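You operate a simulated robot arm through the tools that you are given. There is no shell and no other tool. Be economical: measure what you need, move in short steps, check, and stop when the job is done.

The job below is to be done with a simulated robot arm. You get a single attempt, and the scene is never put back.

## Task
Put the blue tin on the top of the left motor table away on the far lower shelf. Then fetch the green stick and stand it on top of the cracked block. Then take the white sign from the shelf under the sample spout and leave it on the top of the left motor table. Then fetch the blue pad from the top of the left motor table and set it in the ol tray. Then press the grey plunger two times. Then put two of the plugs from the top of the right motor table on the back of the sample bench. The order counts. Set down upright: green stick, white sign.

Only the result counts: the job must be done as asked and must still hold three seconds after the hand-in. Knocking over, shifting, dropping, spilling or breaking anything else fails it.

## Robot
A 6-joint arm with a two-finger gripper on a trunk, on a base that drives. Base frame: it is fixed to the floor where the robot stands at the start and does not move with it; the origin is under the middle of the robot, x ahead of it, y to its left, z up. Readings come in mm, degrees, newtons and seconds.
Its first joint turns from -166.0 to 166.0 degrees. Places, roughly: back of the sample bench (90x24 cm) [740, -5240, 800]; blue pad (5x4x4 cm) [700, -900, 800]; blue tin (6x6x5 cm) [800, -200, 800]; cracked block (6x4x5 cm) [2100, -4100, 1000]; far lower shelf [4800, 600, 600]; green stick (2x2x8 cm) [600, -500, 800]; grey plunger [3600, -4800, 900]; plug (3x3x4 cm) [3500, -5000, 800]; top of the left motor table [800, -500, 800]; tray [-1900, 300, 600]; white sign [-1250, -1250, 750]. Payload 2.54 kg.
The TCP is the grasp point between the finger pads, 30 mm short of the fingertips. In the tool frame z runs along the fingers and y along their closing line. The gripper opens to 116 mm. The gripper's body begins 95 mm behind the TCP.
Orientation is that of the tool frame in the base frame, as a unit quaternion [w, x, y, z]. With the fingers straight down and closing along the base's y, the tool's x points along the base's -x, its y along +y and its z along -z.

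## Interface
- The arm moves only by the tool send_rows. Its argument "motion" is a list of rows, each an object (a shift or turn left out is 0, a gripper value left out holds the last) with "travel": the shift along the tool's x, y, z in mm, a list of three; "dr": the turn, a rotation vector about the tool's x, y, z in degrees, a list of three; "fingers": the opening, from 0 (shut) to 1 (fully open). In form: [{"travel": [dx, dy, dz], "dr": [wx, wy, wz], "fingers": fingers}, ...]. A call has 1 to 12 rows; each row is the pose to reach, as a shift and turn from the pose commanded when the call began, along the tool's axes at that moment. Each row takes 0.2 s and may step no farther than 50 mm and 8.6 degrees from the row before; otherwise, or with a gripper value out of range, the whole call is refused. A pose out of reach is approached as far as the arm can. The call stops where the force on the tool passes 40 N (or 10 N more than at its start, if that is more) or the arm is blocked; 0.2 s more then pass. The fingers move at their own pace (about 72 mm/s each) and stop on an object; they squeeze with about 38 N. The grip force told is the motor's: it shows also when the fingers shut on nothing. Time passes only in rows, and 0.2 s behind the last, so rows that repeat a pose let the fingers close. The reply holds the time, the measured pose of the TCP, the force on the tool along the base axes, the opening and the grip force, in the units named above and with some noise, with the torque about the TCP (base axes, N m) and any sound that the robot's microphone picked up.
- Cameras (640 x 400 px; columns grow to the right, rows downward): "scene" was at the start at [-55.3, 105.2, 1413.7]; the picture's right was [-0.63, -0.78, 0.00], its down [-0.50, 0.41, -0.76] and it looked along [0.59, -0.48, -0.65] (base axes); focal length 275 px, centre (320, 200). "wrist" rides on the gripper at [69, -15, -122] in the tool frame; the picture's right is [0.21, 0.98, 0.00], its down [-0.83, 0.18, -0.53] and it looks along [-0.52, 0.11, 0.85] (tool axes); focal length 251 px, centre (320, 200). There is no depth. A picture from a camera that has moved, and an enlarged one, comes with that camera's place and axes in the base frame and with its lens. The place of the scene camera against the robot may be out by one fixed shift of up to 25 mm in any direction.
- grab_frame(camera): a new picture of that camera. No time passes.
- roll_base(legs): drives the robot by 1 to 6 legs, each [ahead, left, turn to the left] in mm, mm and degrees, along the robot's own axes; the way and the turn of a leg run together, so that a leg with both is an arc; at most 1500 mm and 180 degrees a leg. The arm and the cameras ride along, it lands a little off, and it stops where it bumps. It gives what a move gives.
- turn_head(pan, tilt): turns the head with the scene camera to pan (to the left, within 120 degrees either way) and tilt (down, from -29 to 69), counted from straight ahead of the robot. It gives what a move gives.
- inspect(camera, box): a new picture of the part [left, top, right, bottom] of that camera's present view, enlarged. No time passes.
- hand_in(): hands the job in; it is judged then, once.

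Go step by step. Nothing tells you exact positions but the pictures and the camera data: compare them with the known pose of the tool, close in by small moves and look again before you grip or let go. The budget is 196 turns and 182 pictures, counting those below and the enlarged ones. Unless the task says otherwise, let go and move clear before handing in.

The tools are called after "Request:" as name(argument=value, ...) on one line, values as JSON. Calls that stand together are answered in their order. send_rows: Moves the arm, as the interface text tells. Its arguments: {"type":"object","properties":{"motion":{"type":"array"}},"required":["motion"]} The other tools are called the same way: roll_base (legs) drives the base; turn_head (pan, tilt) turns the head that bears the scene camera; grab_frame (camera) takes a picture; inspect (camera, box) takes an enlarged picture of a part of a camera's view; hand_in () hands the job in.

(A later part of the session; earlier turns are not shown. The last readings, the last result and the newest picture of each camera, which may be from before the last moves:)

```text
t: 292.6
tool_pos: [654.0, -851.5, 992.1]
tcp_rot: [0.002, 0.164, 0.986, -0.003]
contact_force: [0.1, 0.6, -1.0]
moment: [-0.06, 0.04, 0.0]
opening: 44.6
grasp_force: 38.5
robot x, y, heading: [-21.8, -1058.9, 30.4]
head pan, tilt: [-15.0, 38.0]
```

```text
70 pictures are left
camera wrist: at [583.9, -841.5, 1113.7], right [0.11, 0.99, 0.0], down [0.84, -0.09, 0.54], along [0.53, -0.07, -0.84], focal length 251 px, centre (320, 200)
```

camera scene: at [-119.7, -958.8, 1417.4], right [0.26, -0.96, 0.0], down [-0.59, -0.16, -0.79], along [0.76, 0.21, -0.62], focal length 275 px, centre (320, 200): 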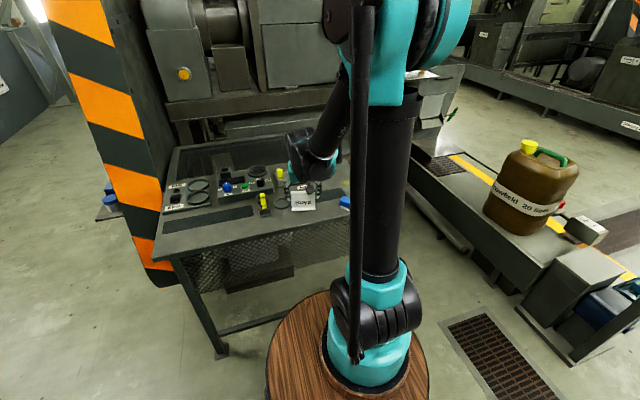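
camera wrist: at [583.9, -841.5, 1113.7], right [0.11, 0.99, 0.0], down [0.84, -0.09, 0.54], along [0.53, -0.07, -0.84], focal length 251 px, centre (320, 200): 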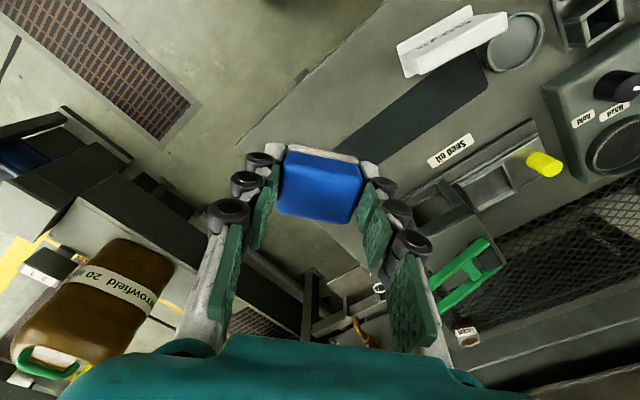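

Pad held. Retract and drive to the tray area behind the start.

Request:
send_rows(motion=[{"travel": [6, -45, 0]}, {"travel": [13, -90, 0]}, {"travel": [20, -135, 0]}, {"travel": [26, -180, -10]}, {"travel": [33, -225, -20]}, {"travel": [40, -270, -20]}, {"travel": [46, -313, -20]}])

Request:
roll_base(legs=[[0, 0, -90], [-1044, 109, 0]])

Request:
turn_head(pan=-110, tilt=25)

Request:
grab_frame(camera="scene")

```text
t: 294.2
tool_pos: [511.7, -1133.5, 1012.3]
tcp_rot: [0.001, 0.162, 0.987, -0.002]
contact_force: [-0.5, -0.6, 0.3]
moment: [0.03, 0.0, 0.0]
opening: 44.6
grasp_force: 37.9
robot x, y, heading: [-24.5, -1061.6, 30.2]
head pan, tilt: [-15.0, 38.0]
```

```text
t: 303.4
tool_pos: [-526.3, -624.9, 1013.0]
tcp_rot: [0.0, 0.82, 0.573, -0.003]
contact_force: [0.7, 0.7, -0.4]
moment: [0.0, -0.01, 0.03]
opening: 44.6
grasp_force: 37.7
robot x, y, heading: [-443.0, -90.2, -60.8]
head pan, tilt: [-15.0, 38.0]
```

```text
t: 305.1
tool_pos: [-525.2, -626.0, 1012.2]
tcp_rot: [0.0, 0.82, 0.573, -0.003]
contact_force: [-0.5, 0.4, -1.2]
moment: [-0.04, 0.02, -0.03]
opening: 44.4
grasp_force: 37.9
robot x, y, heading: [-439.9, -91.6, -61.0]
head pan, tilt: [-110.0, 25.0]
```

```text
69 pictures are left
camera scene: at [-461.2, 80.6, 1437.7], right [-0.16, 0.99, 0.0], down [0.42, 0.07, -0.91], along [-0.89, -0.14, -0.42], focal length 275 px, centre (320, 200)
```

scene: 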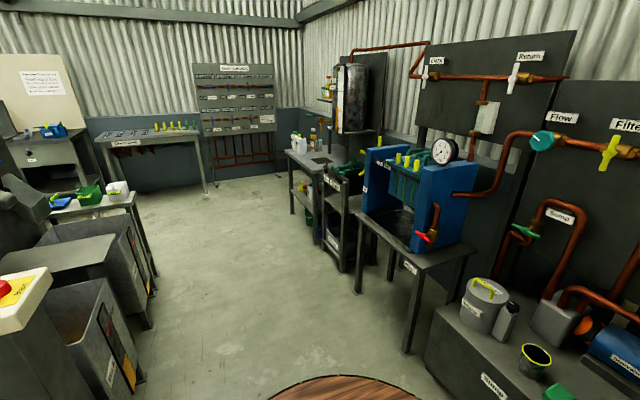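

Request:
inspect(camera="scene", box=[290, 130, 490, 300])

```text
2.35 times, centred on (390, 215) of scene
camera zoom: at [-461.2, 80.6, 1437.7], right [-0.16, 0.99, 0.0], down [0.42, 0.07, -0.91], along [-0.89, -0.14, -0.42], focal length 646 px, centre (155, 165)
```

zoom: 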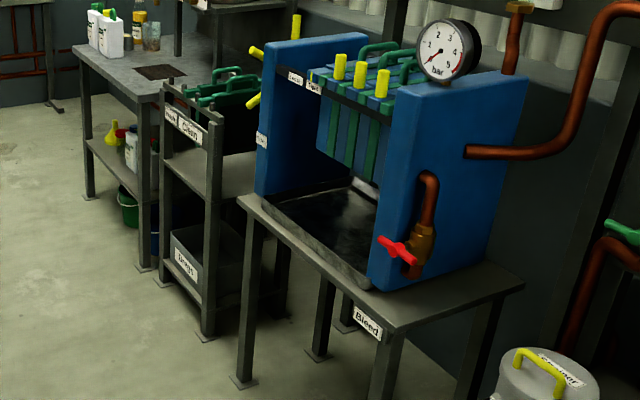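

The oil tray sits under the blue filter press near (-1930,310). I'll turn to face it and approach.

Request:
roll_base(legs=[[0, 0, 180], [109, 1038, 3]])

Request:
turn_head(pan=20, tilt=30)

Request:
grab_frame(camera="scene")

```text
t: 315.8
tool_pos: [-850.8, 262.1, 1013.5]
tcp_rot: [0.003, -0.657, 0.754, 0.001]
contact_force: [-0.2, 0.6, -0.3]
moment: [-0.01, 0.04, 0.02]
opening: 44.7
grasp_force: 37.7
robot x, y, heading: [-819.6, -278.7, 131.1]
head pan, tilt: [-110.0, 25.0]
stopped in leg 2: the robot was blocked; the commanded pose is now the measured one
```

```text
t: 317.9
tool_pos: [-849.9, 262.0, 1013.5]
tcp_rot: [0.003, -0.657, 0.754, 0.0]
contact_force: [0.4, -0.1, -1.2]
moment: [0.01, 0.03, 0.01]
opening: 44.6
grasp_force: 38.4
robot x, y, heading: [-814.7, -277.9, 131.0]
head pan, tilt: [20.0, 30.0]
```

```text
67 pictures are left
camera scene: at [-934.2, -413.9, 1429.8], right [0.48, 0.88, 0.0], down [0.44, -0.24, -0.87], along [-0.76, 0.42, -0.5], focal length 275 px, centre (320, 200)
```

scene: 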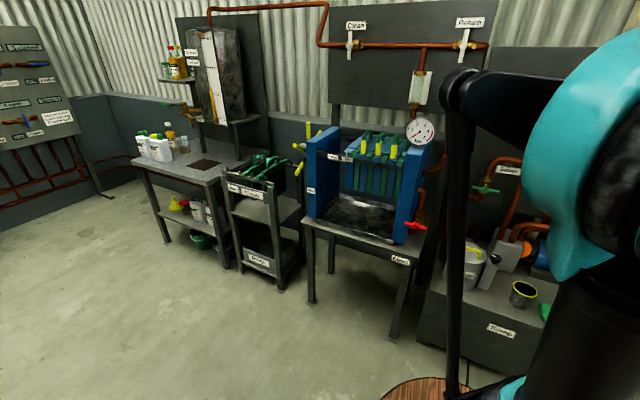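

The base bumped (likely the bin console pedestal). I'll move clear and check that nothing shifted.

Request:
roll_base(legs=[[200, 0, 0]])

Request:
turn_head(pan=110, tilt=40)

Request:
grab_frame(camera="scene")

```text
t: 319.4
tool_pos: [-984.5, 409.6, 1012.6]
tcp_rot: [0.003, -0.659, 0.752, 0.0]
contact_force: [-0.1, -0.1, -0.7]
moment: [-0.01, 0.01, -0.02]
opening: 44.7
grasp_force: 37.9
robot x, y, heading: [-951.0, -128.8, 131.4]
head pan, tilt: [20.0, 30.0]
```

```text
t: 321.1
tool_pos: [-982.8, 409.6, 1012.8]
tcp_rot: [0.004, -0.658, 0.753, 0.0]
contact_force: [-0.8, -0.1, 0.1]
moment: [0.05, -0.02, 0.0]
opening: 44.6
grasp_force: 38.3
robot x, y, heading: [-953.9, -127.7, 131.2]
head pan, tilt: [110.0, 40.0]
```

```text
66 pictures are left
camera scene: at [-1025.4, -383.8, 1414.4], right [-0.88, 0.48, 0.0], down [0.31, 0.56, -0.77], along [-0.37, -0.67, -0.64], focal length 275 px, centre (320, 200)
```

scene: 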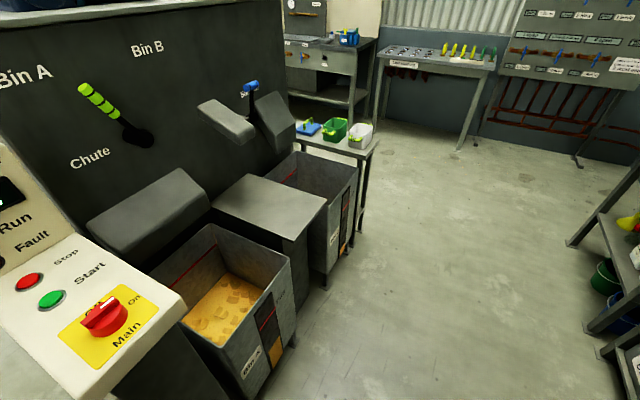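

Request:
roll_base(legs=[[51, 548, 0], [0, 0, -9]])

Request:
turn_head(pan=35, tilt=33)

Request:
grab_frame(camera="scene")

```text
t: 325.0
tool_pos: [-1352.1, 77.4, 1013.5]
tcp_rot: [0.004, -0.597, 0.802, 0.0]
contact_force: [0.4, -0.3, -1.0]
moment: [0.0, 0.02, 0.0]
opening: 44.6
grasp_force: 37.6
robot x, y, heading: [-1402.9, -462.2, 122.4]
head pan, tilt: [110.0, 40.0]
```

```text
t: 326.4
tool_pos: [-1352.3, 76.3, 1012.6]
tcp_rot: [0.004, -0.596, 0.803, 0.0]
contact_force: [-0.2, 0.3, -0.1]
moment: [-0.02, 0.01, 0.03]
opening: 44.6
grasp_force: 38.2
robot x, y, heading: [-1403.4, -463.0, 122.1]
head pan, tilt: [35.0, 33.0]
```

```text
65 pictures are left
camera scene: at [-1551.7, -599.3, 1425.1], right [0.39, 0.92, 0.0], down [0.5, -0.21, -0.84], along [-0.77, 0.32, -0.54], focal length 275 px, centre (320, 200)
```

scene: 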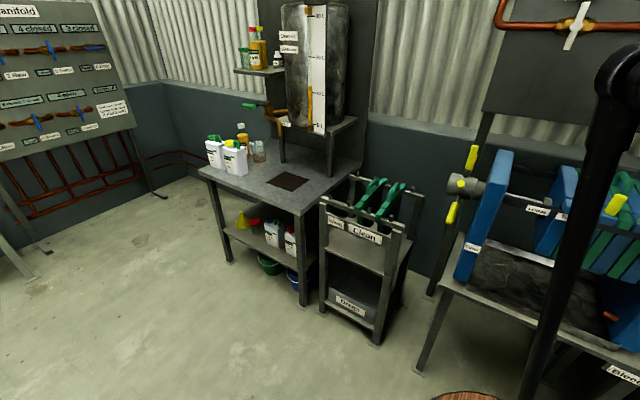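

Request:
turn_head(pan=15, tilt=30)

Request:
inspect(camera="scene", box=[220, 80, 470, 300])

```text
t: 327.3
tool_pos: [-1352.4, 76.6, 1012.0]
tcp_rot: [0.004, -0.596, 0.803, 0.0]
contact_force: [0.3, -0.6, -0.6]
moment: [0.01, -0.02, -0.02]
opening: 44.6
grasp_force: 38.4
robot x, y, heading: [-1406.6, -461.1, 122.3]
head pan, tilt: [15.0, 30.0]
```

```text
1.82 times, centred on (345, 190) of scene
camera zoom: at [-1536.0, -572.3, 1429.8], right [0.68, 0.74, 0.0], down [0.37, -0.34, -0.87], along [-0.64, 0.59, -0.5], focal length 499 px, centre (274, 218)
```

zoom: 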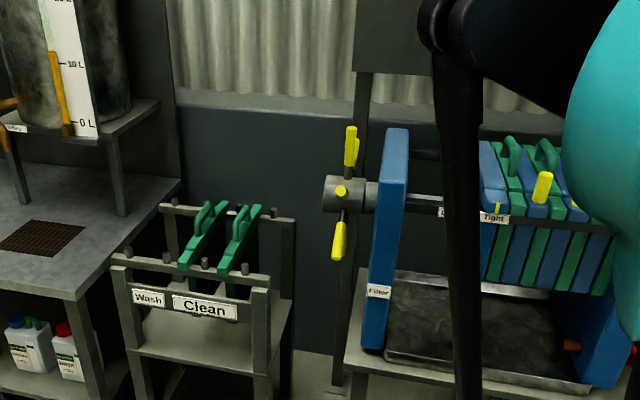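

The tray is open at its left-front under the press. I'll turn the tool to face it and extend, then tilt under the rail.

Request:
send_rows(motion=[{"travel": [13, 43, 5], "dr": [0, 0, -5.5]}, {"travel": [26, 86, 12], "dr": [0, 0, -11]}, {"travel": [39, 128, 18], "dr": [0, 0, -16.5]}, {"travel": [52, 171, 25], "dr": [0, 0, -22]}, {"travel": [66, 214, 32], "dr": [0, 0, -27.5]}, {"travel": [79, 257, 40], "dr": [0, 0, -33]}, {"travel": [92, 300, 48], "dr": [0, 0, -38.5]}, {"travel": [106, 343, 54], "dr": [0, 0, -44]}, {"travel": [119, 385, 60], "dr": [0, 0, -49]}])

Request:
send_rows(motion=[{"travel": [-30, 0, 10], "dr": [0, -7.5, 0]}, {"travel": [-55, 0, 25], "dr": [0, -15, 0]}, {"travel": [-75, 0, 45], "dr": [0, -22.5, 0]}, {"travel": [-90, 0, 70], "dr": [0, -30, 0]}])

Request:
grab_frame(camera="wrist")

```text
t: 329.3
tool_pos: [-1754.3, 73.9, 951.2]
tcp_rot: [-0.003, 0.876, -0.483, 0.002]
contact_force: [1.1, 1.1, -0.4]
moment: [0.0, 0.01, 0.03]
opening: 44.6
grasp_force: 37.9
robot x, y, heading: [-1405.8, -457.8, 122.1]
head pan, tilt: [15.0, 30.0]
```

```text
t: 330.3
tool_pos: [-1803.8, 150.9, 881.7]
tcp_rot: [-0.128, 0.846, -0.466, -0.226]
contact_force: [0.7, 0.2, -0.3]
moment: [-0.01, 0.01, 0.02]
opening: 44.8
grasp_force: 38.3
robot x, y, heading: [-1405.0, -460.4, 122.5]
head pan, tilt: [15.0, 30.0]
```

```text
63 pictures are left
camera wrist: at [-1726.7, 57.0, 952.3], right [-0.73, -0.68, -0.11], down [-0.4, 0.28, 0.87], along [-0.56, 0.68, -0.47], focal length 251 px, centre (320, 200)
```

wrist: 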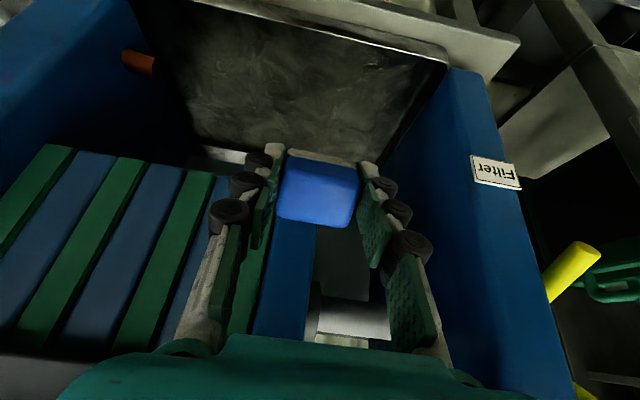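

Request:
send_rows(motion=[{"travel": [0, 0, 45]}, {"travel": [0, 0, 90]}, {"travel": [0, 0, 135]}, {"travel": [0, 0, 180]}, {"travel": [0, 0, 215]}])

Request:
grab_frame(camera="wrist")

```text
t: 331.5
tool_pos: [-1859.7, 241.5, 695.2]
tcp_rot: [-0.128, 0.846, -0.467, -0.226]
contact_force: [0.7, -0.5, -0.5]
moment: [-0.06, -0.03, 0.02]
opening: 44.7
grasp_force: 38.0
robot x, y, heading: [-1401.5, -461.3, 122.3]
head pan, tilt: [15.0, 30.0]
```

```text
62 pictures are left
camera wrist: at [-1781.8, 148.9, 765.6], right [-0.73, -0.68, -0.11], down [-0.4, 0.28, 0.87], along [-0.56, 0.68, -0.47], focal length 251 px, centre (320, 200)
```

wrist: 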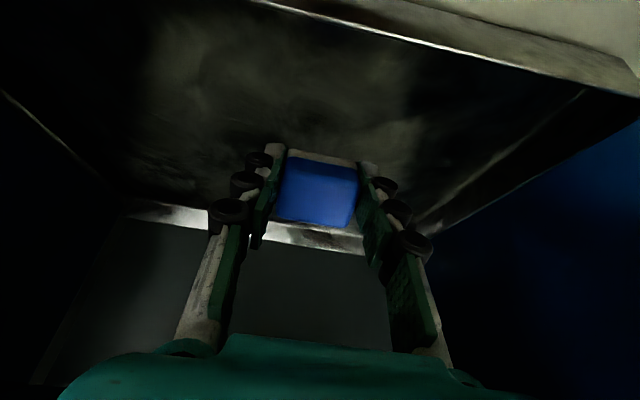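

Request:
send_rows(motion=[{"travel": [0, 0, 15]}, {"travel": [0, 0, 28]}])

Request:
send_rows(motion=[{"travel": [2.5, 0, 4.3]}, {"travel": [5, 0, 8.6]}])

Request:
send_rows(motion=[{"travel": [2.5, 0, 4.3]}, {"travel": [5, 0, 8.6]}])

```text
t: 332.1
tool_pos: [-1867.2, 253.1, 670.1]
tcp_rot: [-0.128, 0.846, -0.466, -0.225]
contact_force: [0.3, 0.5, 0.3]
moment: [0.0, 0.0, 0.02]
opening: 44.6
grasp_force: 38.2
robot x, y, heading: [-1403.4, -461.9, 122.1]
head pan, tilt: [15.0, 30.0]
```

```text
t: 332.7
tool_pos: [-1865.7, 253.9, 660.2]
tcp_rot: [-0.128, 0.846, -0.466, -0.225]
contact_force: [0.0, -0.4, 0.0]
moment: [-0.06, 0.0, 0.0]
opening: 44.7
grasp_force: 38.1
robot x, y, heading: [-1406.4, -459.6, 122.3]
head pan, tilt: [15.0, 30.0]
```

```text
t: 333.2
tool_pos: [-1865.8, 253.9, 655.5]
tcp_rot: [-0.129, 0.845, -0.465, -0.228]
contact_force: [2.0, -5.2, 25.8]
moment: [-0.16, 0.26, 0.12]
opening: 44.5
grasp_force: 38.2
robot x, y, heading: [-1404.9, -461.7, 122.4]
head pan, tilt: [15.0, 30.0]
stopped in row 2: the force on the tool passed its limit at 53 N (the readings are from after the stop); the commanded pose is now the measured one
```

Contact with the tray floor; release gently.

Request:
send_rows(motion=[{"travel": [-0.5, 0, -0.9]}, {"travel": [-0.5, 0, -0.9], "fingers": 0.42}, {"travel": [-0.5, 0, -0.9], "fingers": 0.48}, {"travel": [-0.5, 0, -0.9], "fingers": 0.58}, {"travel": [-0.5, 0, -0.9], "fingers": 0.7}])

Request:
send_rows(motion=[{"travel": [0, 0, -30]}, {"travel": [0, 0, -70]}, {"travel": [0, 0, -115]}])

Request:
grab_frame(camera="wrist")

```text
t: 334.4
tool_pos: [-1866.5, 253.1, 655.8]
tcp_rot: [-0.129, 0.845, -0.465, -0.228]
contact_force: [0.3, 0.3, 0.0]
moment: [-0.03, -0.01, 0.0]
opening: 81.5
grasp_force: 0.2
robot x, y, heading: [-1406.2, -462.4, 122.2]
head pan, tilt: [15.0, 30.0]
```

```text
t: 335.2
tool_pos: [-1834.5, 204.1, 754.8]
tcp_rot: [-0.129, 0.845, -0.466, -0.227]
contact_force: [-0.5, 0.4, 0.2]
moment: [-0.04, 0.02, 0.01]
opening: 81.0
grasp_force: 0.1
robot x, y, heading: [-1408.1, -460.7, 122.7]
head pan, tilt: [15.0, 30.0]
```

```text
61 pictures are left
camera wrist: at [-1757.7, 110.9, 825.0], right [-0.73, -0.68, -0.11], down [-0.39, 0.28, 0.88], along [-0.56, 0.68, -0.47], focal length 251 px, centre (320, 200)
```

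wrist: 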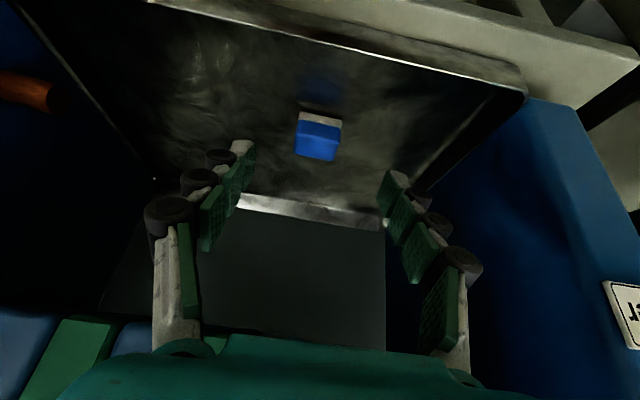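

Pad is in the tray. Retract and untilt.

Request:
send_rows(motion=[{"travel": [0, 0, -45]}, {"travel": [0, 0, -90]}, {"travel": [0, 0, -130]}, {"travel": [10, 0, -165], "dr": [0, 7.5, 0]}, {"travel": [25, 0, -200], "dr": [0, 15, 0]}, {"travel": [40, 0, -235], "dr": [0, 22.5, 0]}, {"travel": [55, 0, -270], "dr": [0, 30, 0]}])

Request:
send_rows(motion=[{"travel": [15, -45, 0]}, {"travel": [30, -90, 0]}, {"travel": [45, -135, 0]}, {"travel": [60, -180, 0]}, {"travel": [75, -225, 0]}, {"travel": [90, -270, 0]}, {"travel": [100, -315, 0]}])

```text
t: 336.8
tool_pos: [-1735.9, 48.0, 961.4]
tcp_rot: [-0.004, 0.875, -0.484, 0.0]
contact_force: [-0.2, -0.6, 1.0]
moment: [-0.01, -0.01, -0.01]
opening: 81.2
grasp_force: 0.1
robot x, y, heading: [-1406.5, -461.3, 122.5]
head pan, tilt: [15.0, 30.0]
```

```text
t: 338.4
tool_pos: [-1417.3, 133.0, 961.3]
tcp_rot: [-0.003, 0.876, -0.483, -0.001]
contact_force: [-0.2, 0.1, 0.5]
moment: [0.03, -0.02, 0.0]
opening: 81.3
grasp_force: 0.2
robot x, y, heading: [-1402.8, -460.1, 122.0]
head pan, tilt: [15.0, 30.0]
```

Now head for the right motor table, retracing the safe route.

Request:
roll_base(legs=[[83, -583, 0], [-272, -436, 0], [0, 0, -180]])

```text
t: 351.8
tool_pos: [-466.3, -679.3, 960.6]
tcp_rot: [0.001, 0.5, 0.866, -0.004]
contact_force: [-0.3, 0.3, 0.1]
moment: [-0.02, -0.04, -0.02]
opening: 81.4
grasp_force: 0.1
robot x, y, heading: [-455.7, -86.3, -59.9]
head pan, tilt: [15.0, 30.0]
```

Request:
roll_base(legs=[[1060, -110, 0], [1136, -253, 0], [775, -17, 0], [1139, 198, 0]])

Request:
turn_head(pan=20, tilt=25)

Request:
grab_frame(camera="scene")

```text
t: 372.0
tool_pos: [1424.5, -4320.1, 961.1]
tcp_rot: [0.001, 0.507, 0.862, -0.003]
contact_force: [0.4, -1.4, -0.5]
moment: [-0.02, 0.01, 0.03]
opening: 81.2
grasp_force: 0.1
robot x, y, heading: [1445.8, -3726.5, -60.7]
head pan, tilt: [15.0, 30.0]
```

```text
t: 372.6
tool_pos: [1424.0, -4320.3, 961.9]
tcp_rot: [0.001, 0.507, 0.862, -0.004]
contact_force: [-0.4, -0.1, 1.0]
moment: [0.02, 0.0, -0.02]
opening: 81.3
grasp_force: 0.0
robot x, y, heading: [1442.4, -3727.7, -60.7]
head pan, tilt: [20.0, 25.0]
```

```text
60 pictures are left
camera scene: at [1584.6, -3600.5, 1437.7], right [-0.65, -0.76, 0.0], down [-0.32, 0.28, -0.91], along [0.69, -0.59, -0.42], focal length 275 px, centre (320, 200)
```

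scene: 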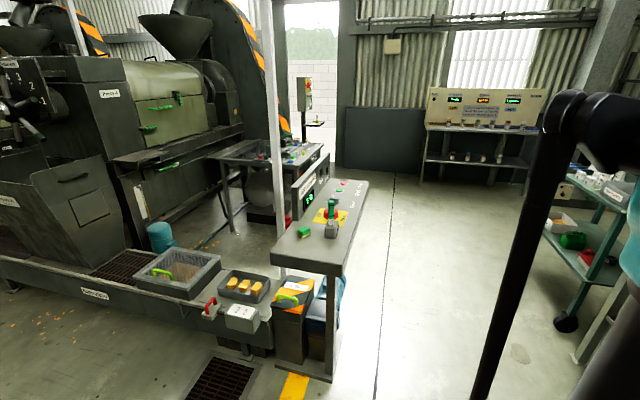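

Request:
roll_base(legs=[[1023, -163, 0], [0, 0, 90.7], [300, -300, 0]])

Request:
turn_head(pan=20, tilt=28)

Request:
grab_frame(camera="scene")

```text
t: 383.9
tool_pos: [2723.3, -4805.6, 961.7]
tcp_rot: [0.003, -0.3, 0.954, -0.002]
contact_force: [0.0, 0.4, 0.6]
moment: [-0.04, -0.01, 0.0]
opening: 81.0
grasp_force: 0.0
robot x, y, heading: [2134.9, -4846.2, 35.0]
head pan, tilt: [20.0, 25.0]
stopped in leg 3: the robot was blocked; the commanded pose is now the measured one
```

```text
t: 384.5
tool_pos: [2723.2, -4805.3, 961.3]
tcp_rot: [0.003, -0.3, 0.954, -0.002]
contact_force: [0.2, 0.8, -0.1]
moment: [-0.01, 0.03, 0.02]
opening: 81.1
grasp_force: 0.1
robot x, y, heading: [2131.1, -4845.0, 35.4]
head pan, tilt: [20.0, 28.0]
```

```text
59 pictures are left
camera scene: at [1998.1, -4708.9, 1433.0], right [0.82, -0.57, 0.0], down [-0.27, -0.38, -0.88], along [0.51, 0.72, -0.47], focal length 275 px, centre (320, 200)
```

scene: 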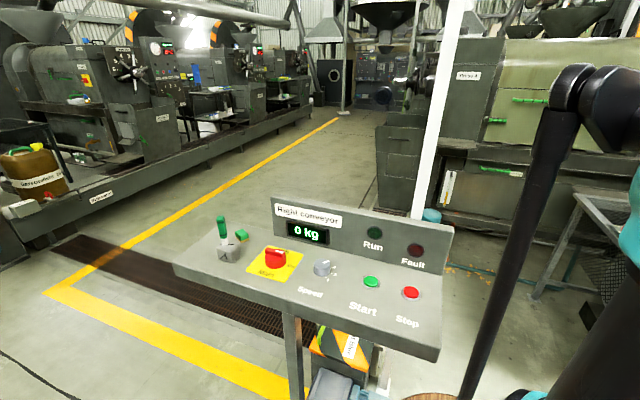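

Request:
turn_head(pan=-45, tilt=35)

Request:
grab_frame(camera="scene")

Request:
turn_head(pan=-110, tilt=40)

Request:
grab_frame(camera="scene")

```text
t: 385.9
tool_pos: [2722.8, -4804.7, 961.9]
tcp_rot: [0.003, -0.301, 0.954, -0.002]
contact_force: [-0.4, -0.7, 0.0]
moment: [-0.04, 0.01, 0.01]
opening: 81.2
grasp_force: 0.0
robot x, y, heading: [2131.9, -4849.3, 35.0]
head pan, tilt: [-45.0, 35.0]
```

```text
58 pictures are left
camera scene: at [2032.4, -4798.8, 1422.0], right [-0.17, -0.98, 0.0], down [-0.56, 0.1, -0.82], along [0.81, -0.14, -0.57], focal length 275 px, centre (320, 200)
```

scene: 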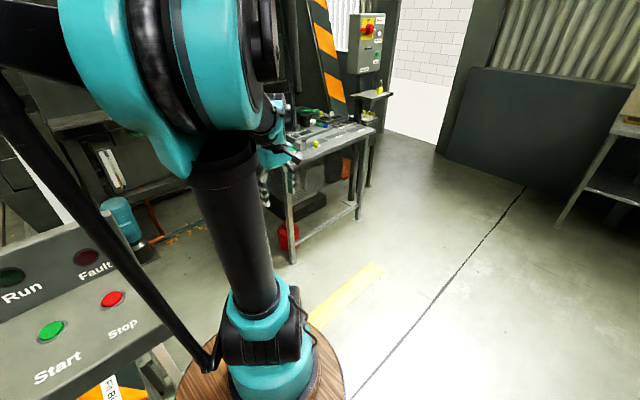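

```text
t: 387.3
tool_pos: [2722.6, -4806.0, 960.8]
tcp_rot: [0.003, -0.3, 0.954, -0.003]
contact_force: [0.6, 1.1, 0.2]
moment: [-0.04, 0.0, 0.01]
opening: 81.0
grasp_force: 0.1
robot x, y, heading: [2129.3, -4844.6, 35.0]
head pan, tilt: [-110.0, 40.0]
```

```text
57 pictures are left
camera scene: at [1967.7, -4865.7, 1414.4], right [-0.97, -0.26, 0.0], down [-0.17, 0.62, -0.77], along [0.2, -0.74, -0.64], focal length 275 px, centre (320, 200)
```

scene: 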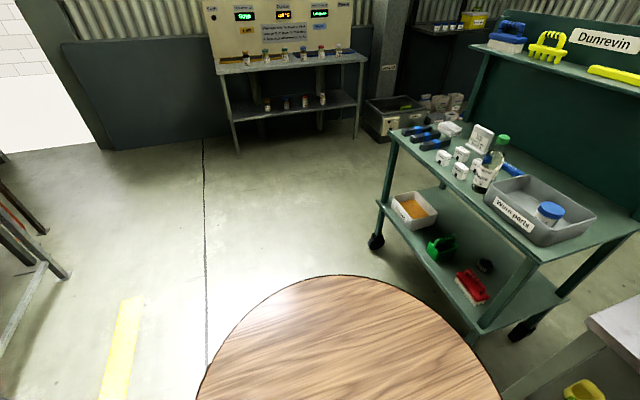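

I bumped lightly near the console; I'll move away sideways from it, then approach the right motor table.

Request:
roll_base(legs=[[-78, -373, 0], [548, -500, 0], [0, 0, -5]])

Request:
turn_head(pan=30, tilt=35)

Request:
grab_frame(camera="scene")

Request:
grab_frame(camera="wrist")

```text
t: 393.8
tool_pos: [3611.8, -5298.9, 960.9]
tcp_rot: [0.003, -0.26, 0.966, -0.004]
contact_force: [-0.3, 0.4, 0.1]
moment: [0.03, -0.05, 0.02]
opening: 81.1
grasp_force: 0.0
robot x, y, heading: [3017.7, -5287.6, 30.3]
head pan, tilt: [-110.0, 40.0]
```

```text
t: 396.0
tool_pos: [3610.7, -5299.1, 961.7]
tcp_rot: [0.004, -0.26, 0.966, -0.003]
contact_force: [0.0, -0.3, 0.0]
moment: [0.0, 0.01, 0.02]
opening: 81.2
grasp_force: 0.0
robot x, y, heading: [3021.5, -5292.6, 30.0]
head pan, tilt: [30.0, 35.0]
```

```text
56 pictures are left
camera scene: at [2881.7, -5135.7, 1422.0], right [0.87, -0.5, 0.0], down [-0.29, -0.5, -0.82], along [0.41, 0.71, -0.57], focal length 275 px, centre (320, 200)
```

scene: 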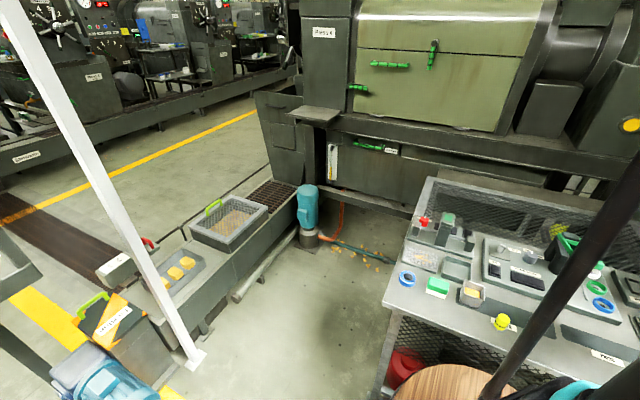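

```text
55 pictures are left
camera wrist: at [3558.6, -5344.3, 1082.6], right [-0.68, 0.74, -0.01], down [0.62, 0.57, 0.54], along [0.4, 0.36, -0.84], focal length 251 px, centre (320, 200)
```

wrist: 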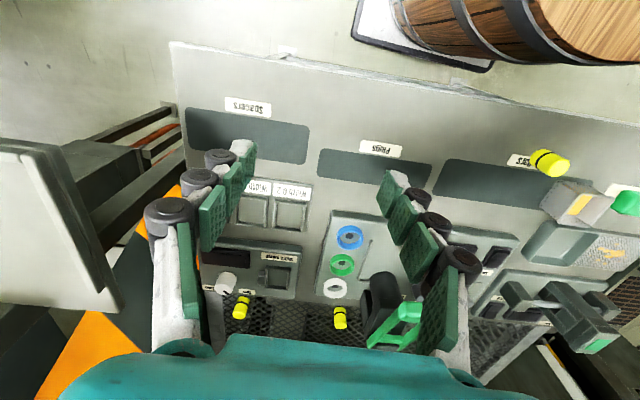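

Request:
inspect(camera="scene", box=[380, 180, 640, 370])

Request:
inspect(camera="wrist", box=[180, 80, 420, 340])

```text
2.11 times, centred on (510, 275) of scene
camera zoom: at [2881.7, -5135.7, 1422.0], right [0.87, -0.5, 0.0], down [-0.29, -0.5, -0.82], along [0.41, 0.71, -0.57], focal length 578 px, centre (-80, 42)
```

zoom: 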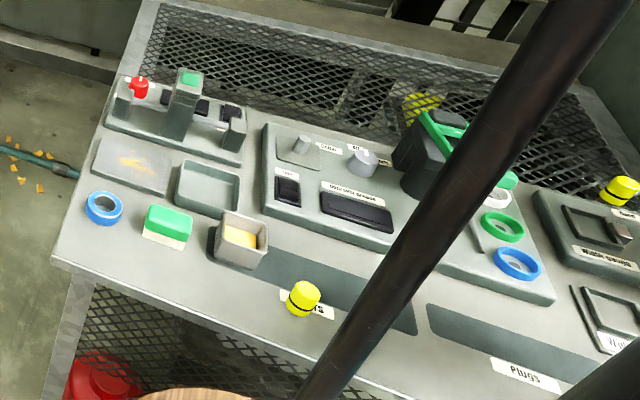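

```text
1.54 times, centred on (300, 210) of wrist
camera zoom: at [3558.6, -5344.3, 1082.6], right [-0.68, 0.74, -0.01], down [0.62, 0.57, 0.54], along [0.4, 0.36, -0.84], focal length 387 px, centre (351, 185)
```

zoom: 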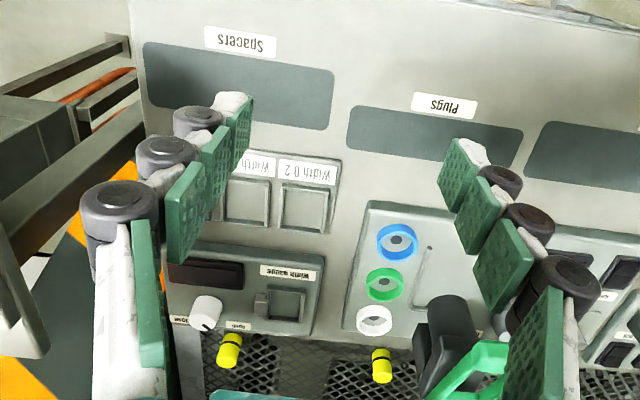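

Yellow banded plugs are on the table; the plunger needs a closer look at the left side of the table.

Request:
send_rows(motion=[{"travel": [-10, 44, 0]}, {"travel": [-19, 88, 0]}, {"travel": [-29, 132, 0]}, {"travel": [-38, 176, 0]}, {"travel": [-48, 220, 0]}, {"travel": [-58, 264, 0]}, {"travel": [-67, 308, 0]}, {"travel": [-77, 352, 0]}, {"travel": [-86, 390, 0]}])

Request:
grab_frame(camera="wrist")

```text
t: 398.0
tool_pos: [3489.1, -4917.6, 958.1]
tcp_rot: [0.003, -0.26, 0.966, -0.002]
contact_force: [0.4, -0.6, -0.6]
moment: [0.01, -0.01, 0.01]
opening: 81.0
grasp_force: 0.0
robot x, y, heading: [3015.5, -5290.5, 30.3]
head pan, tilt: [30.0, 35.0]
```

```text
52 pictures are left
camera wrist: at [3436.7, -4962.9, 1079.8], right [-0.68, 0.74, -0.01], down [0.62, 0.57, 0.54], along [0.4, 0.36, -0.84], focal length 251 px, centre (320, 200)
```

wrist: 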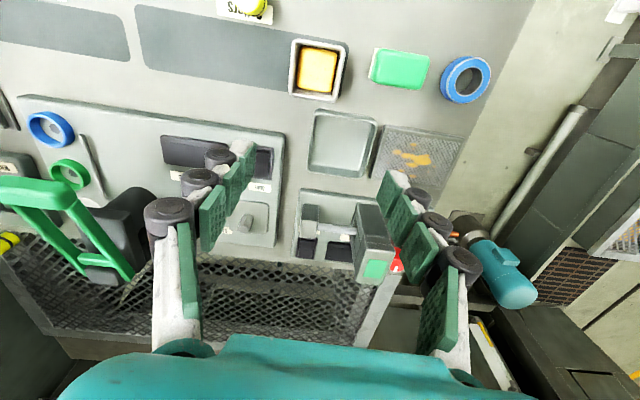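

Request:
inspect(camera="wrist", box=[200, 170, 420, 310])

Request:
turn_head(pan=18, tilt=35)

Request:
inspect(camera="scene", box=[290, 130, 490, 290])

```text
2.86 times, centred on (310, 240) of wrist
camera zoom: at [3436.7, -4962.9, 1079.8], right [-0.68, 0.74, -0.01], down [0.62, 0.57, 0.54], along [0.4, 0.36, -0.84], focal length 718 px, centre (349, 86)
```

zoom: 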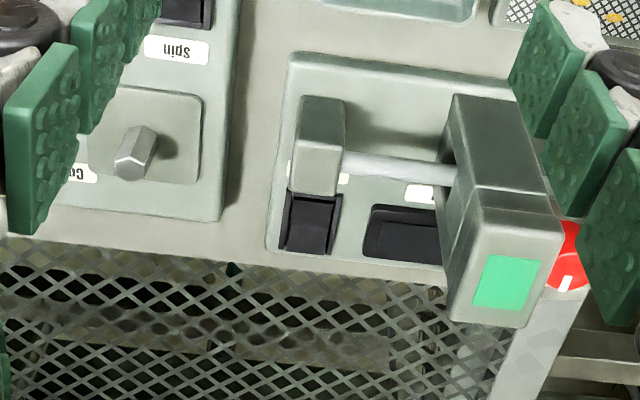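

```text
t: 398.8
tool_pos: [3489.7, -4917.6, 957.8]
tcp_rot: [0.004, -0.26, 0.966, -0.003]
contact_force: [0.3, -0.7, 0.6]
moment: [0.02, 0.0, 0.02]
opening: 80.9
grasp_force: 0.0
robot x, y, heading: [3017.6, -5290.7, 30.1]
head pan, tilt: [18.0, 35.0]
```

```text
2.50 times, centred on (390, 210) of scene
camera zoom: at [2896.5, -5146.4, 1422.0], right [0.75, -0.67, 0.0], down [-0.38, -0.43, -0.82], along [0.55, 0.61, -0.57], focal length 686 px, centre (145, 175)
```

zoom: 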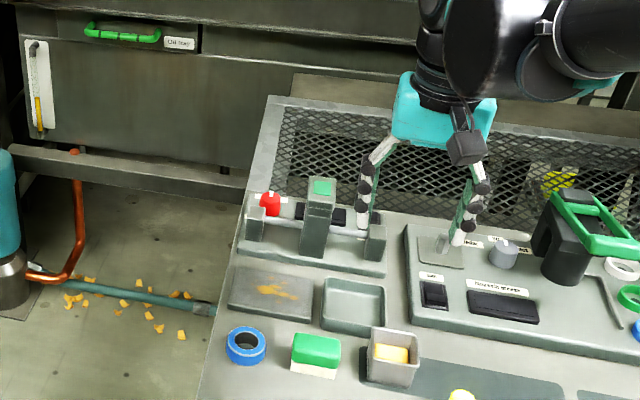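

Request:
inspect(camera="scene", box=[360, 190, 480, 250])

Request:
inspect(camera="wrist", box=[290, 180, 420, 300])

```text
5.33 times, centred on (420, 220) of scene
camera zoom: at [2896.5, -5146.4, 1422.0], right [0.75, -0.67, 0.0], down [-0.38, -0.43, -0.82], along [0.55, 0.61, -0.57], focal length 1464 px, centre (-213, 93)
```

zoom: 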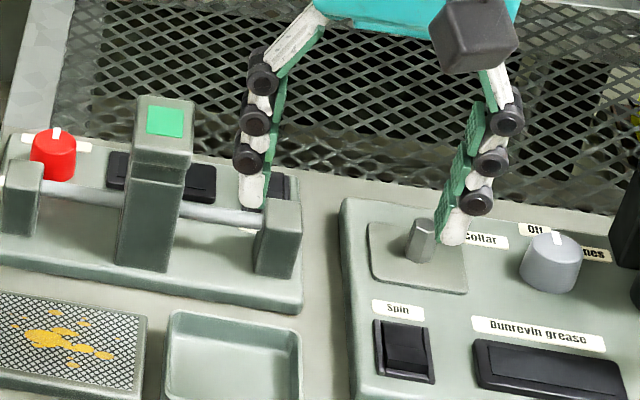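

```text
3.33 times, centred on (355, 240) of wrist
camera zoom: at [3437.0, -4963.3, 1079.8], right [-0.68, 0.74, -0.01], down [0.62, 0.57, 0.54], along [0.4, 0.36, -0.84], focal length 838 px, centre (203, 67)
```

zoom: 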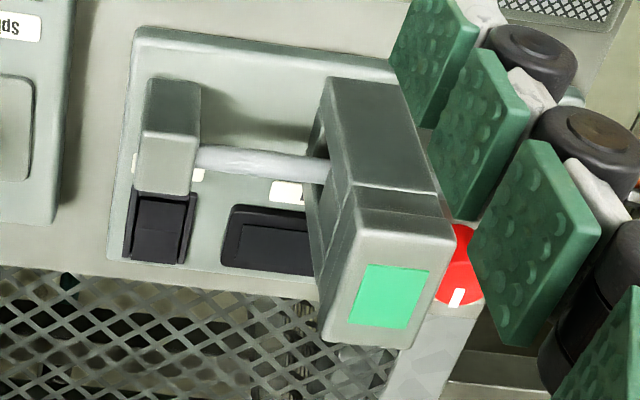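

The plunger is the tall grey column with a green cap mark, top near (3568,-4750,862). Close the fingers and move above it.

Request:
send_rows(motion=[{"travel": [0, 0, 0], "fingers": 0}, {"travel": [-35, 25, 0]}, {"travel": [-70, 50, 0]}, {"travel": [-105, 75, 0]}, {"travel": [-140, 98, 0]}, {"travel": [-151, 106, 15]}])

Request:
grab_frame(camera="wrist")

Request:
inspect(camera="scene", box=[340, 150, 480, 250])

```text
t: 400.2
tool_pos: [3566.6, -4750.1, 944.9]
tcp_rot: [0.004, -0.26, 0.966, -0.003]
contact_force: [-0.9, -0.2, 0.4]
moment: [0.03, -0.02, 0.0]
opening: 0.1
grasp_force: 28.4
robot x, y, heading: [3019.8, -5291.6, 30.2]
head pan, tilt: [18.0, 35.0]
```

```text
47 pictures are left
camera wrist: at [3514.5, -4796.3, 1066.6], right [-0.68, 0.74, -0.01], down [0.62, 0.57, 0.54], along [0.4, 0.36, -0.84], focal length 251 px, centre (320, 200)
```

wrist: 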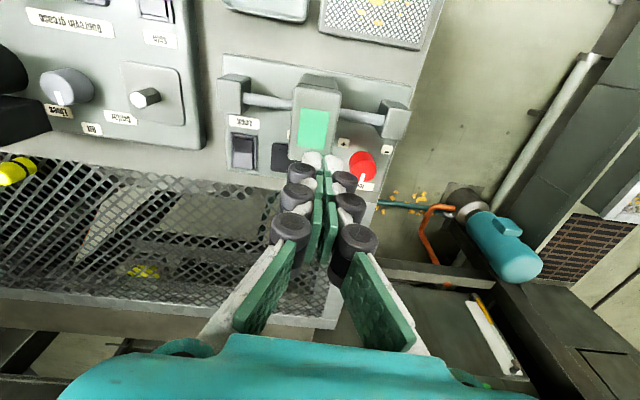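

```text
4.00 times, centred on (410, 200) of scene
camera zoom: at [2896.4, -5146.6, 1422.0], right [0.75, -0.67, 0.0], down [-0.38, -0.43, -0.82], along [0.55, 0.61, -0.57], focal length 1098 px, centre (-40, 200)
```

zoom: 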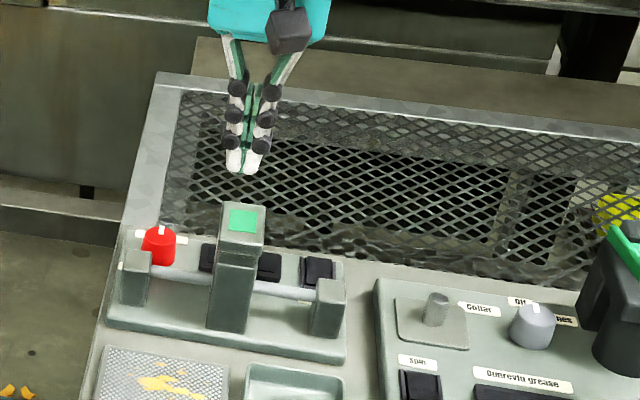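

Request:
send_rows(motion=[{"travel": [9, -6, 0]}, {"travel": [9, -6, 18]}, {"travel": [9, -6, 33]}])

Request:
send_rows(motion=[{"travel": [0, 0, 4]}, {"travel": [0, 0, 8]}])

Request:
send_rows(motion=[{"travel": [0, 0, 3]}, {"travel": [0, 0, 6]}])

```text
t: 401.0
tool_pos: [3563.6, -4759.7, 912.5]
tcp_rot: [0.003, -0.259, 0.966, -0.003]
contact_force: [1.2, 0.6, 0.1]
moment: [0.01, 0.01, 0.02]
opening: 0.2
grasp_force: 28.4
robot x, y, heading: [3019.5, -5293.0, 30.0]
head pan, tilt: [18.0, 35.0]
```

```text
t: 401.6
tool_pos: [3563.0, -4760.3, 903.6]
tcp_rot: [0.003, -0.259, 0.966, -0.002]
contact_force: [0.1, -0.4, 0.2]
moment: [-0.01, 0.0, -0.01]
opening: 0.0
grasp_force: 28.5
robot x, y, heading: [3017.8, -5286.6, 30.2]
head pan, tilt: [18.0, 35.0]
```

```text
t: 402.2
tool_pos: [3563.7, -4760.1, 896.8]
tcp_rot: [0.004, -0.26, 0.966, -0.003]
contact_force: [-1.3, 0.0, 0.8]
moment: [0.02, 0.01, 0.01]
opening: 6.2
grasp_force: 29.0
robot x, y, heading: [3019.1, -5291.4, 30.3]
head pan, tilt: [18.0, 35.0]
heard: click
```

A click was heard, but the fingers spread slightly; check.

Request:
inspect(camera="scene", box=[350, 160, 450, 240])

Request:
inspect(camera="wrist", box=[220, 70, 420, 240])

```text
5.00 times, centred on (400, 200) of scene
camera zoom: at [2896.5, -5146.4, 1422.0], right [0.75, -0.67, 0.0], down [-0.38, -0.43, -0.82], along [0.55, 0.61, -0.57], focal length 1373 px, centre (-80, 200)
```

zoom: 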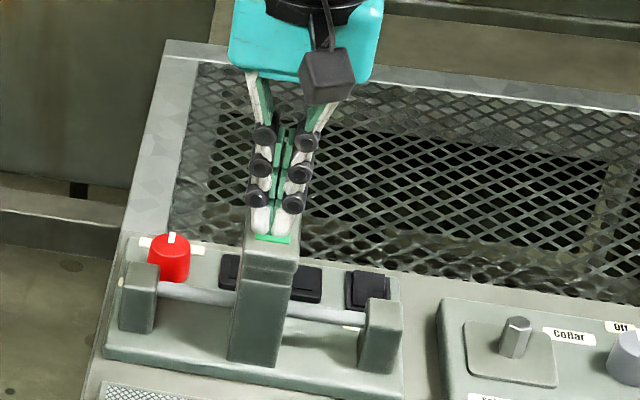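

```text
2.35 times, centred on (320, 155) of wrist
camera zoom: at [3509.9, -4806.4, 1018.7], right [-0.68, 0.74, -0.01], down [0.62, 0.57, 0.54], along [0.4, 0.36, -0.84], focal length 592 px, centre (320, 306)
```

zoom: 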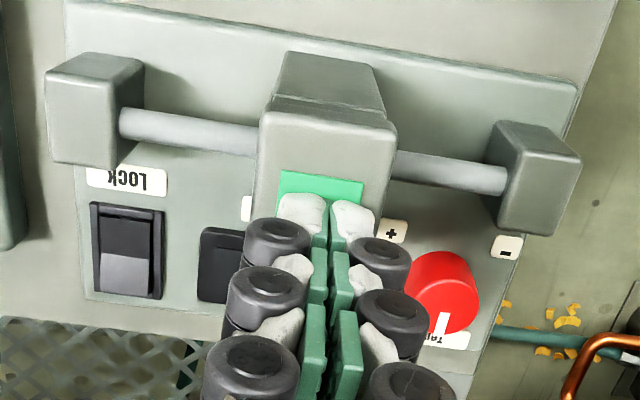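

The coordinates match this cap and it clicked. Raise fully, then press again until the second click.

Request:
send_rows(motion=[{"travel": [0, 0, -8]}, {"travel": [0, 0, -16]}, {"travel": [0, 0, -16]}])

Request:
inspect(camera="scene", box=[350, 160, 450, 240])

```text
t: 403.0
tool_pos: [3562.5, -4759.3, 913.0]
tcp_rot: [0.004, -0.26, 0.966, -0.003]
contact_force: [-0.2, -0.8, -0.8]
moment: [-0.04, 0.01, 0.02]
opening: 0.0
grasp_force: 28.3
robot x, y, heading: [3018.7, -5292.8, 30.2]
head pan, tilt: [18.0, 35.0]
```

```text
5.00 times, centred on (400, 200) of scene
camera zoom: at [2896.6, -5146.4, 1422.0], right [0.75, -0.67, 0.0], down [-0.38, -0.43, -0.82], along [0.55, 0.61, -0.57], focal length 1373 px, centre (-80, 200)
```

zoom: 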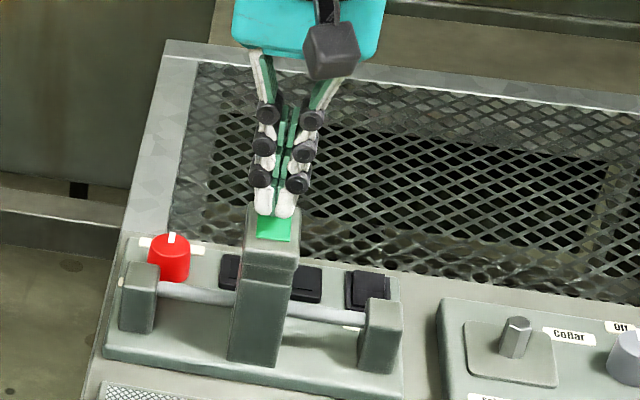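

Request:
send_rows(motion=[{"travel": [0, 0, 8]}, {"travel": [0, 0, 13]}, {"travel": [0, 0, 16]}])

```text
t: 403.8
tool_pos: [3563.6, -4760.5, 896.7]
tcp_rot: [0.004, -0.26, 0.966, -0.003]
contact_force: [-1.2, 0.9, 1.9]
moment: [-0.01, 0.04, 0.02]
opening: 5.8
grasp_force: 28.8
robot x, y, heading: [3016.5, -5293.6, 30.0]
head pan, tilt: [18.0, 35.0]
heard: click
```

Second click — pressed twice. Raise and go to the nearest plug at about (3463,-5036).

Request:
send_rows(motion=[{"travel": [0, 0, -40]}, {"travel": [0, 0, -80]}, {"travel": [37, -31, -80], "fingers": 0.6}, {"travel": [74, -62, -80]}, {"travel": [111, -93, -80]}, {"travel": [148, -124, -80]}, {"travel": [185, -155, -70]}, {"travel": [205, -172, -40]}, {"travel": [215, -180, -10]}])

Request:
grab_frame(camera="wrist")

```text
t: 405.8
tool_pos: [3465.9, -5024.3, 906.9]
tcp_rot: [0.004, -0.261, 0.965, -0.003]
contact_force: [0.3, -0.8, -1.0]
moment: [-0.03, -0.01, 0.02]
opening: 69.6
grasp_force: 0.0
robot x, y, heading: [3016.9, -5292.4, 30.4]
head pan, tilt: [18.0, 35.0]
```

```text
42 pictures are left
camera wrist: at [3414.1, -5071.0, 1028.2], right [-0.68, 0.74, -0.01], down [0.62, 0.57, 0.54], along [0.4, 0.36, -0.84], focal length 251 px, centre (320, 200)
```

wrist: 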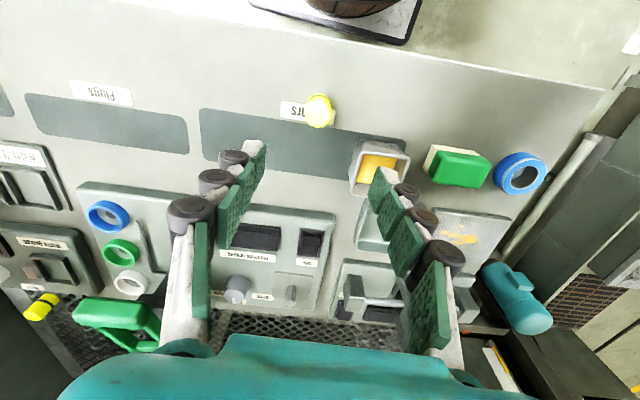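

Request:
send_rows(motion=[{"travel": [18, -6, 0]}, {"travel": [18, -6, 40]}, {"travel": [18, -6, 75]}])

Request:
grab_frame(camera="wrist")

```text
t: 406.6
tool_pos: [3453.3, -5037.6, 833.1]
tcp_rot: [0.003, -0.259, 0.966, -0.004]
contact_force: [0.1, -0.6, -0.2]
moment: [0.01, -0.01, -0.03]
opening: 69.7
grasp_force: 0.1
robot x, y, heading: [3015.3, -5292.7, 30.1]
head pan, tilt: [18.0, 35.0]
```

```text
41 pictures are left
camera wrist: at [3400.6, -5084.1, 954.5], right [-0.68, 0.74, -0.01], down [0.62, 0.57, 0.54], along [0.4, 0.36, -0.84], focal length 251 px, centre (320, 200)
```

wrist: 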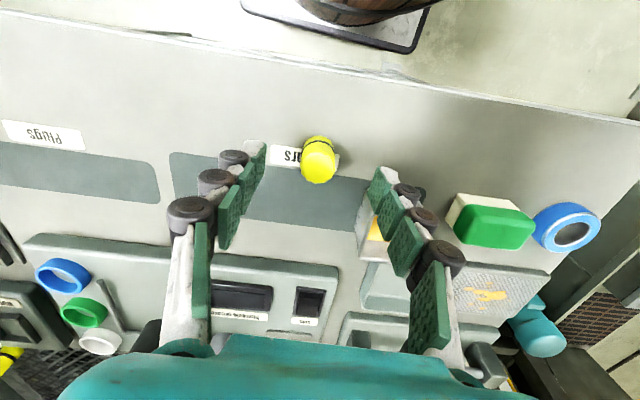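

Request:
send_rows(motion=[{"travel": [3, -1.5, 12]}, {"travel": [3, -1.5, 21]}, {"travel": [3, -1.5, 21], "fingers": 0.1}, {"travel": [3, -1.5, 21], "fingers": 0.1}, {"travel": [3, -1.5, 21], "fingers": 0.1}, {"travel": [3, -1.5, 21], "fingers": 0.1}])

Request:
send_rows(motion=[{"travel": [0, 0, -20]}, {"travel": [0, 0, -60]}, {"travel": [0, 0, -105]}, {"travel": [0, 0, -150]}])

Request:
grab_frame(camera="wrist")

```text
t: 408.0
tool_pos: [3452.9, -5040.4, 812.0]
tcp_rot: [0.003, -0.26, 0.966, -0.003]
contact_force: [0.3, -0.1, -0.5]
moment: [0.02, 0.01, 0.0]
opening: 23.4
grasp_force: 38.0
robot x, y, heading: [3018.1, -5287.2, 30.1]
head pan, tilt: [18.0, 35.0]
```

```text
t: 409.0
tool_pos: [3453.3, -5038.7, 960.4]
tcp_rot: [0.003, -0.26, 0.966, -0.003]
contact_force: [-0.7, 0.3, -0.5]
moment: [-0.02, 0.0, 0.0]
opening: 23.8
grasp_force: 37.4
robot x, y, heading: [3017.7, -5291.5, 30.3]
head pan, tilt: [18.0, 35.0]
```

```text
40 pictures are left
camera wrist: at [3399.6, -5085.9, 1082.2], right [-0.68, 0.74, -0.01], down [0.62, 0.57, 0.54], along [0.4, 0.36, -0.84], focal length 251 px, centre (320, 200)
```

wrist: 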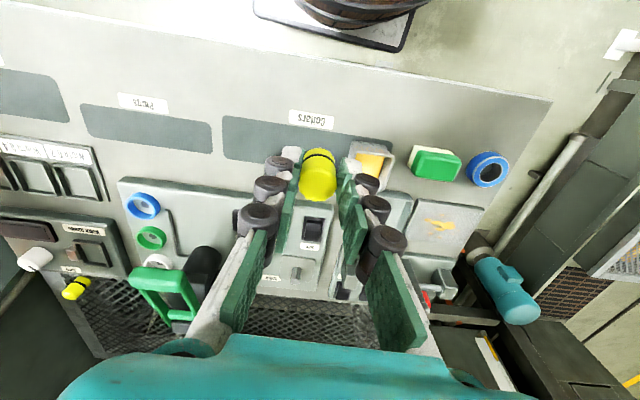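

Plug 1 held. Retract and drive to the sample bench.

Request:
send_rows(motion=[{"travel": [15, -45, -10]}, {"travel": [30, -90, -20]}, {"travel": [45, -135, -40]}, {"travel": [60, -180, -60]}, {"travel": [70, -225, -80]}, {"travel": [75, -265, -90]}, {"travel": [80, -300, -90]}])

Request:
roll_base(legs=[[-590, 453, 0], [0, 0, -178], [181, -521, 0]])

Request:
turn_head(pan=10, tilt=30)

Request:
grab_frame(camera="scene")

```text
refused: row 3 steps farther than a row can; nothing moved
```

```text
t: 423.0
tool_pos: [1431.1, -5103.5, 959.9]
tcp_rot: [-0.003, 0.963, 0.271, -0.004]
contact_force: [0.8, 0.7, -0.7]
moment: [-0.04, -0.02, 0.0]
opening: 23.1
grasp_force: 37.9
robot x, y, heading: [1863.3, -4838.6, -148.6]
head pan, tilt: [18.0, 35.0]
```

```text
t: 423.7
tool_pos: [1431.8, -5103.9, 960.7]
tcp_rot: [-0.003, 0.963, 0.271, -0.003]
contact_force: [-0.5, 0.0, 0.4]
moment: [0.0, -0.02, 0.0]
opening: 23.4
grasp_force: 38.1
robot x, y, heading: [1857.8, -4843.3, -148.8]
head pan, tilt: [10.0, 30.0]
```

```text
39 pictures are left
camera scene: at [1972.1, -4960.6, 1429.7], right [-0.66, 0.75, 0.0], down [0.37, 0.33, -0.87], along [-0.65, -0.57, -0.5], focal length 275 px, centre (320, 200)
```

scene: 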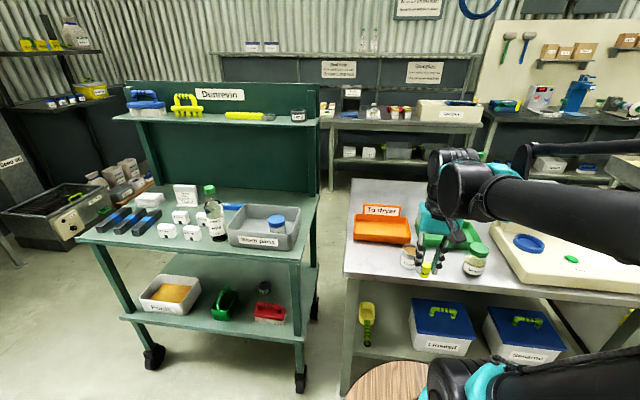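

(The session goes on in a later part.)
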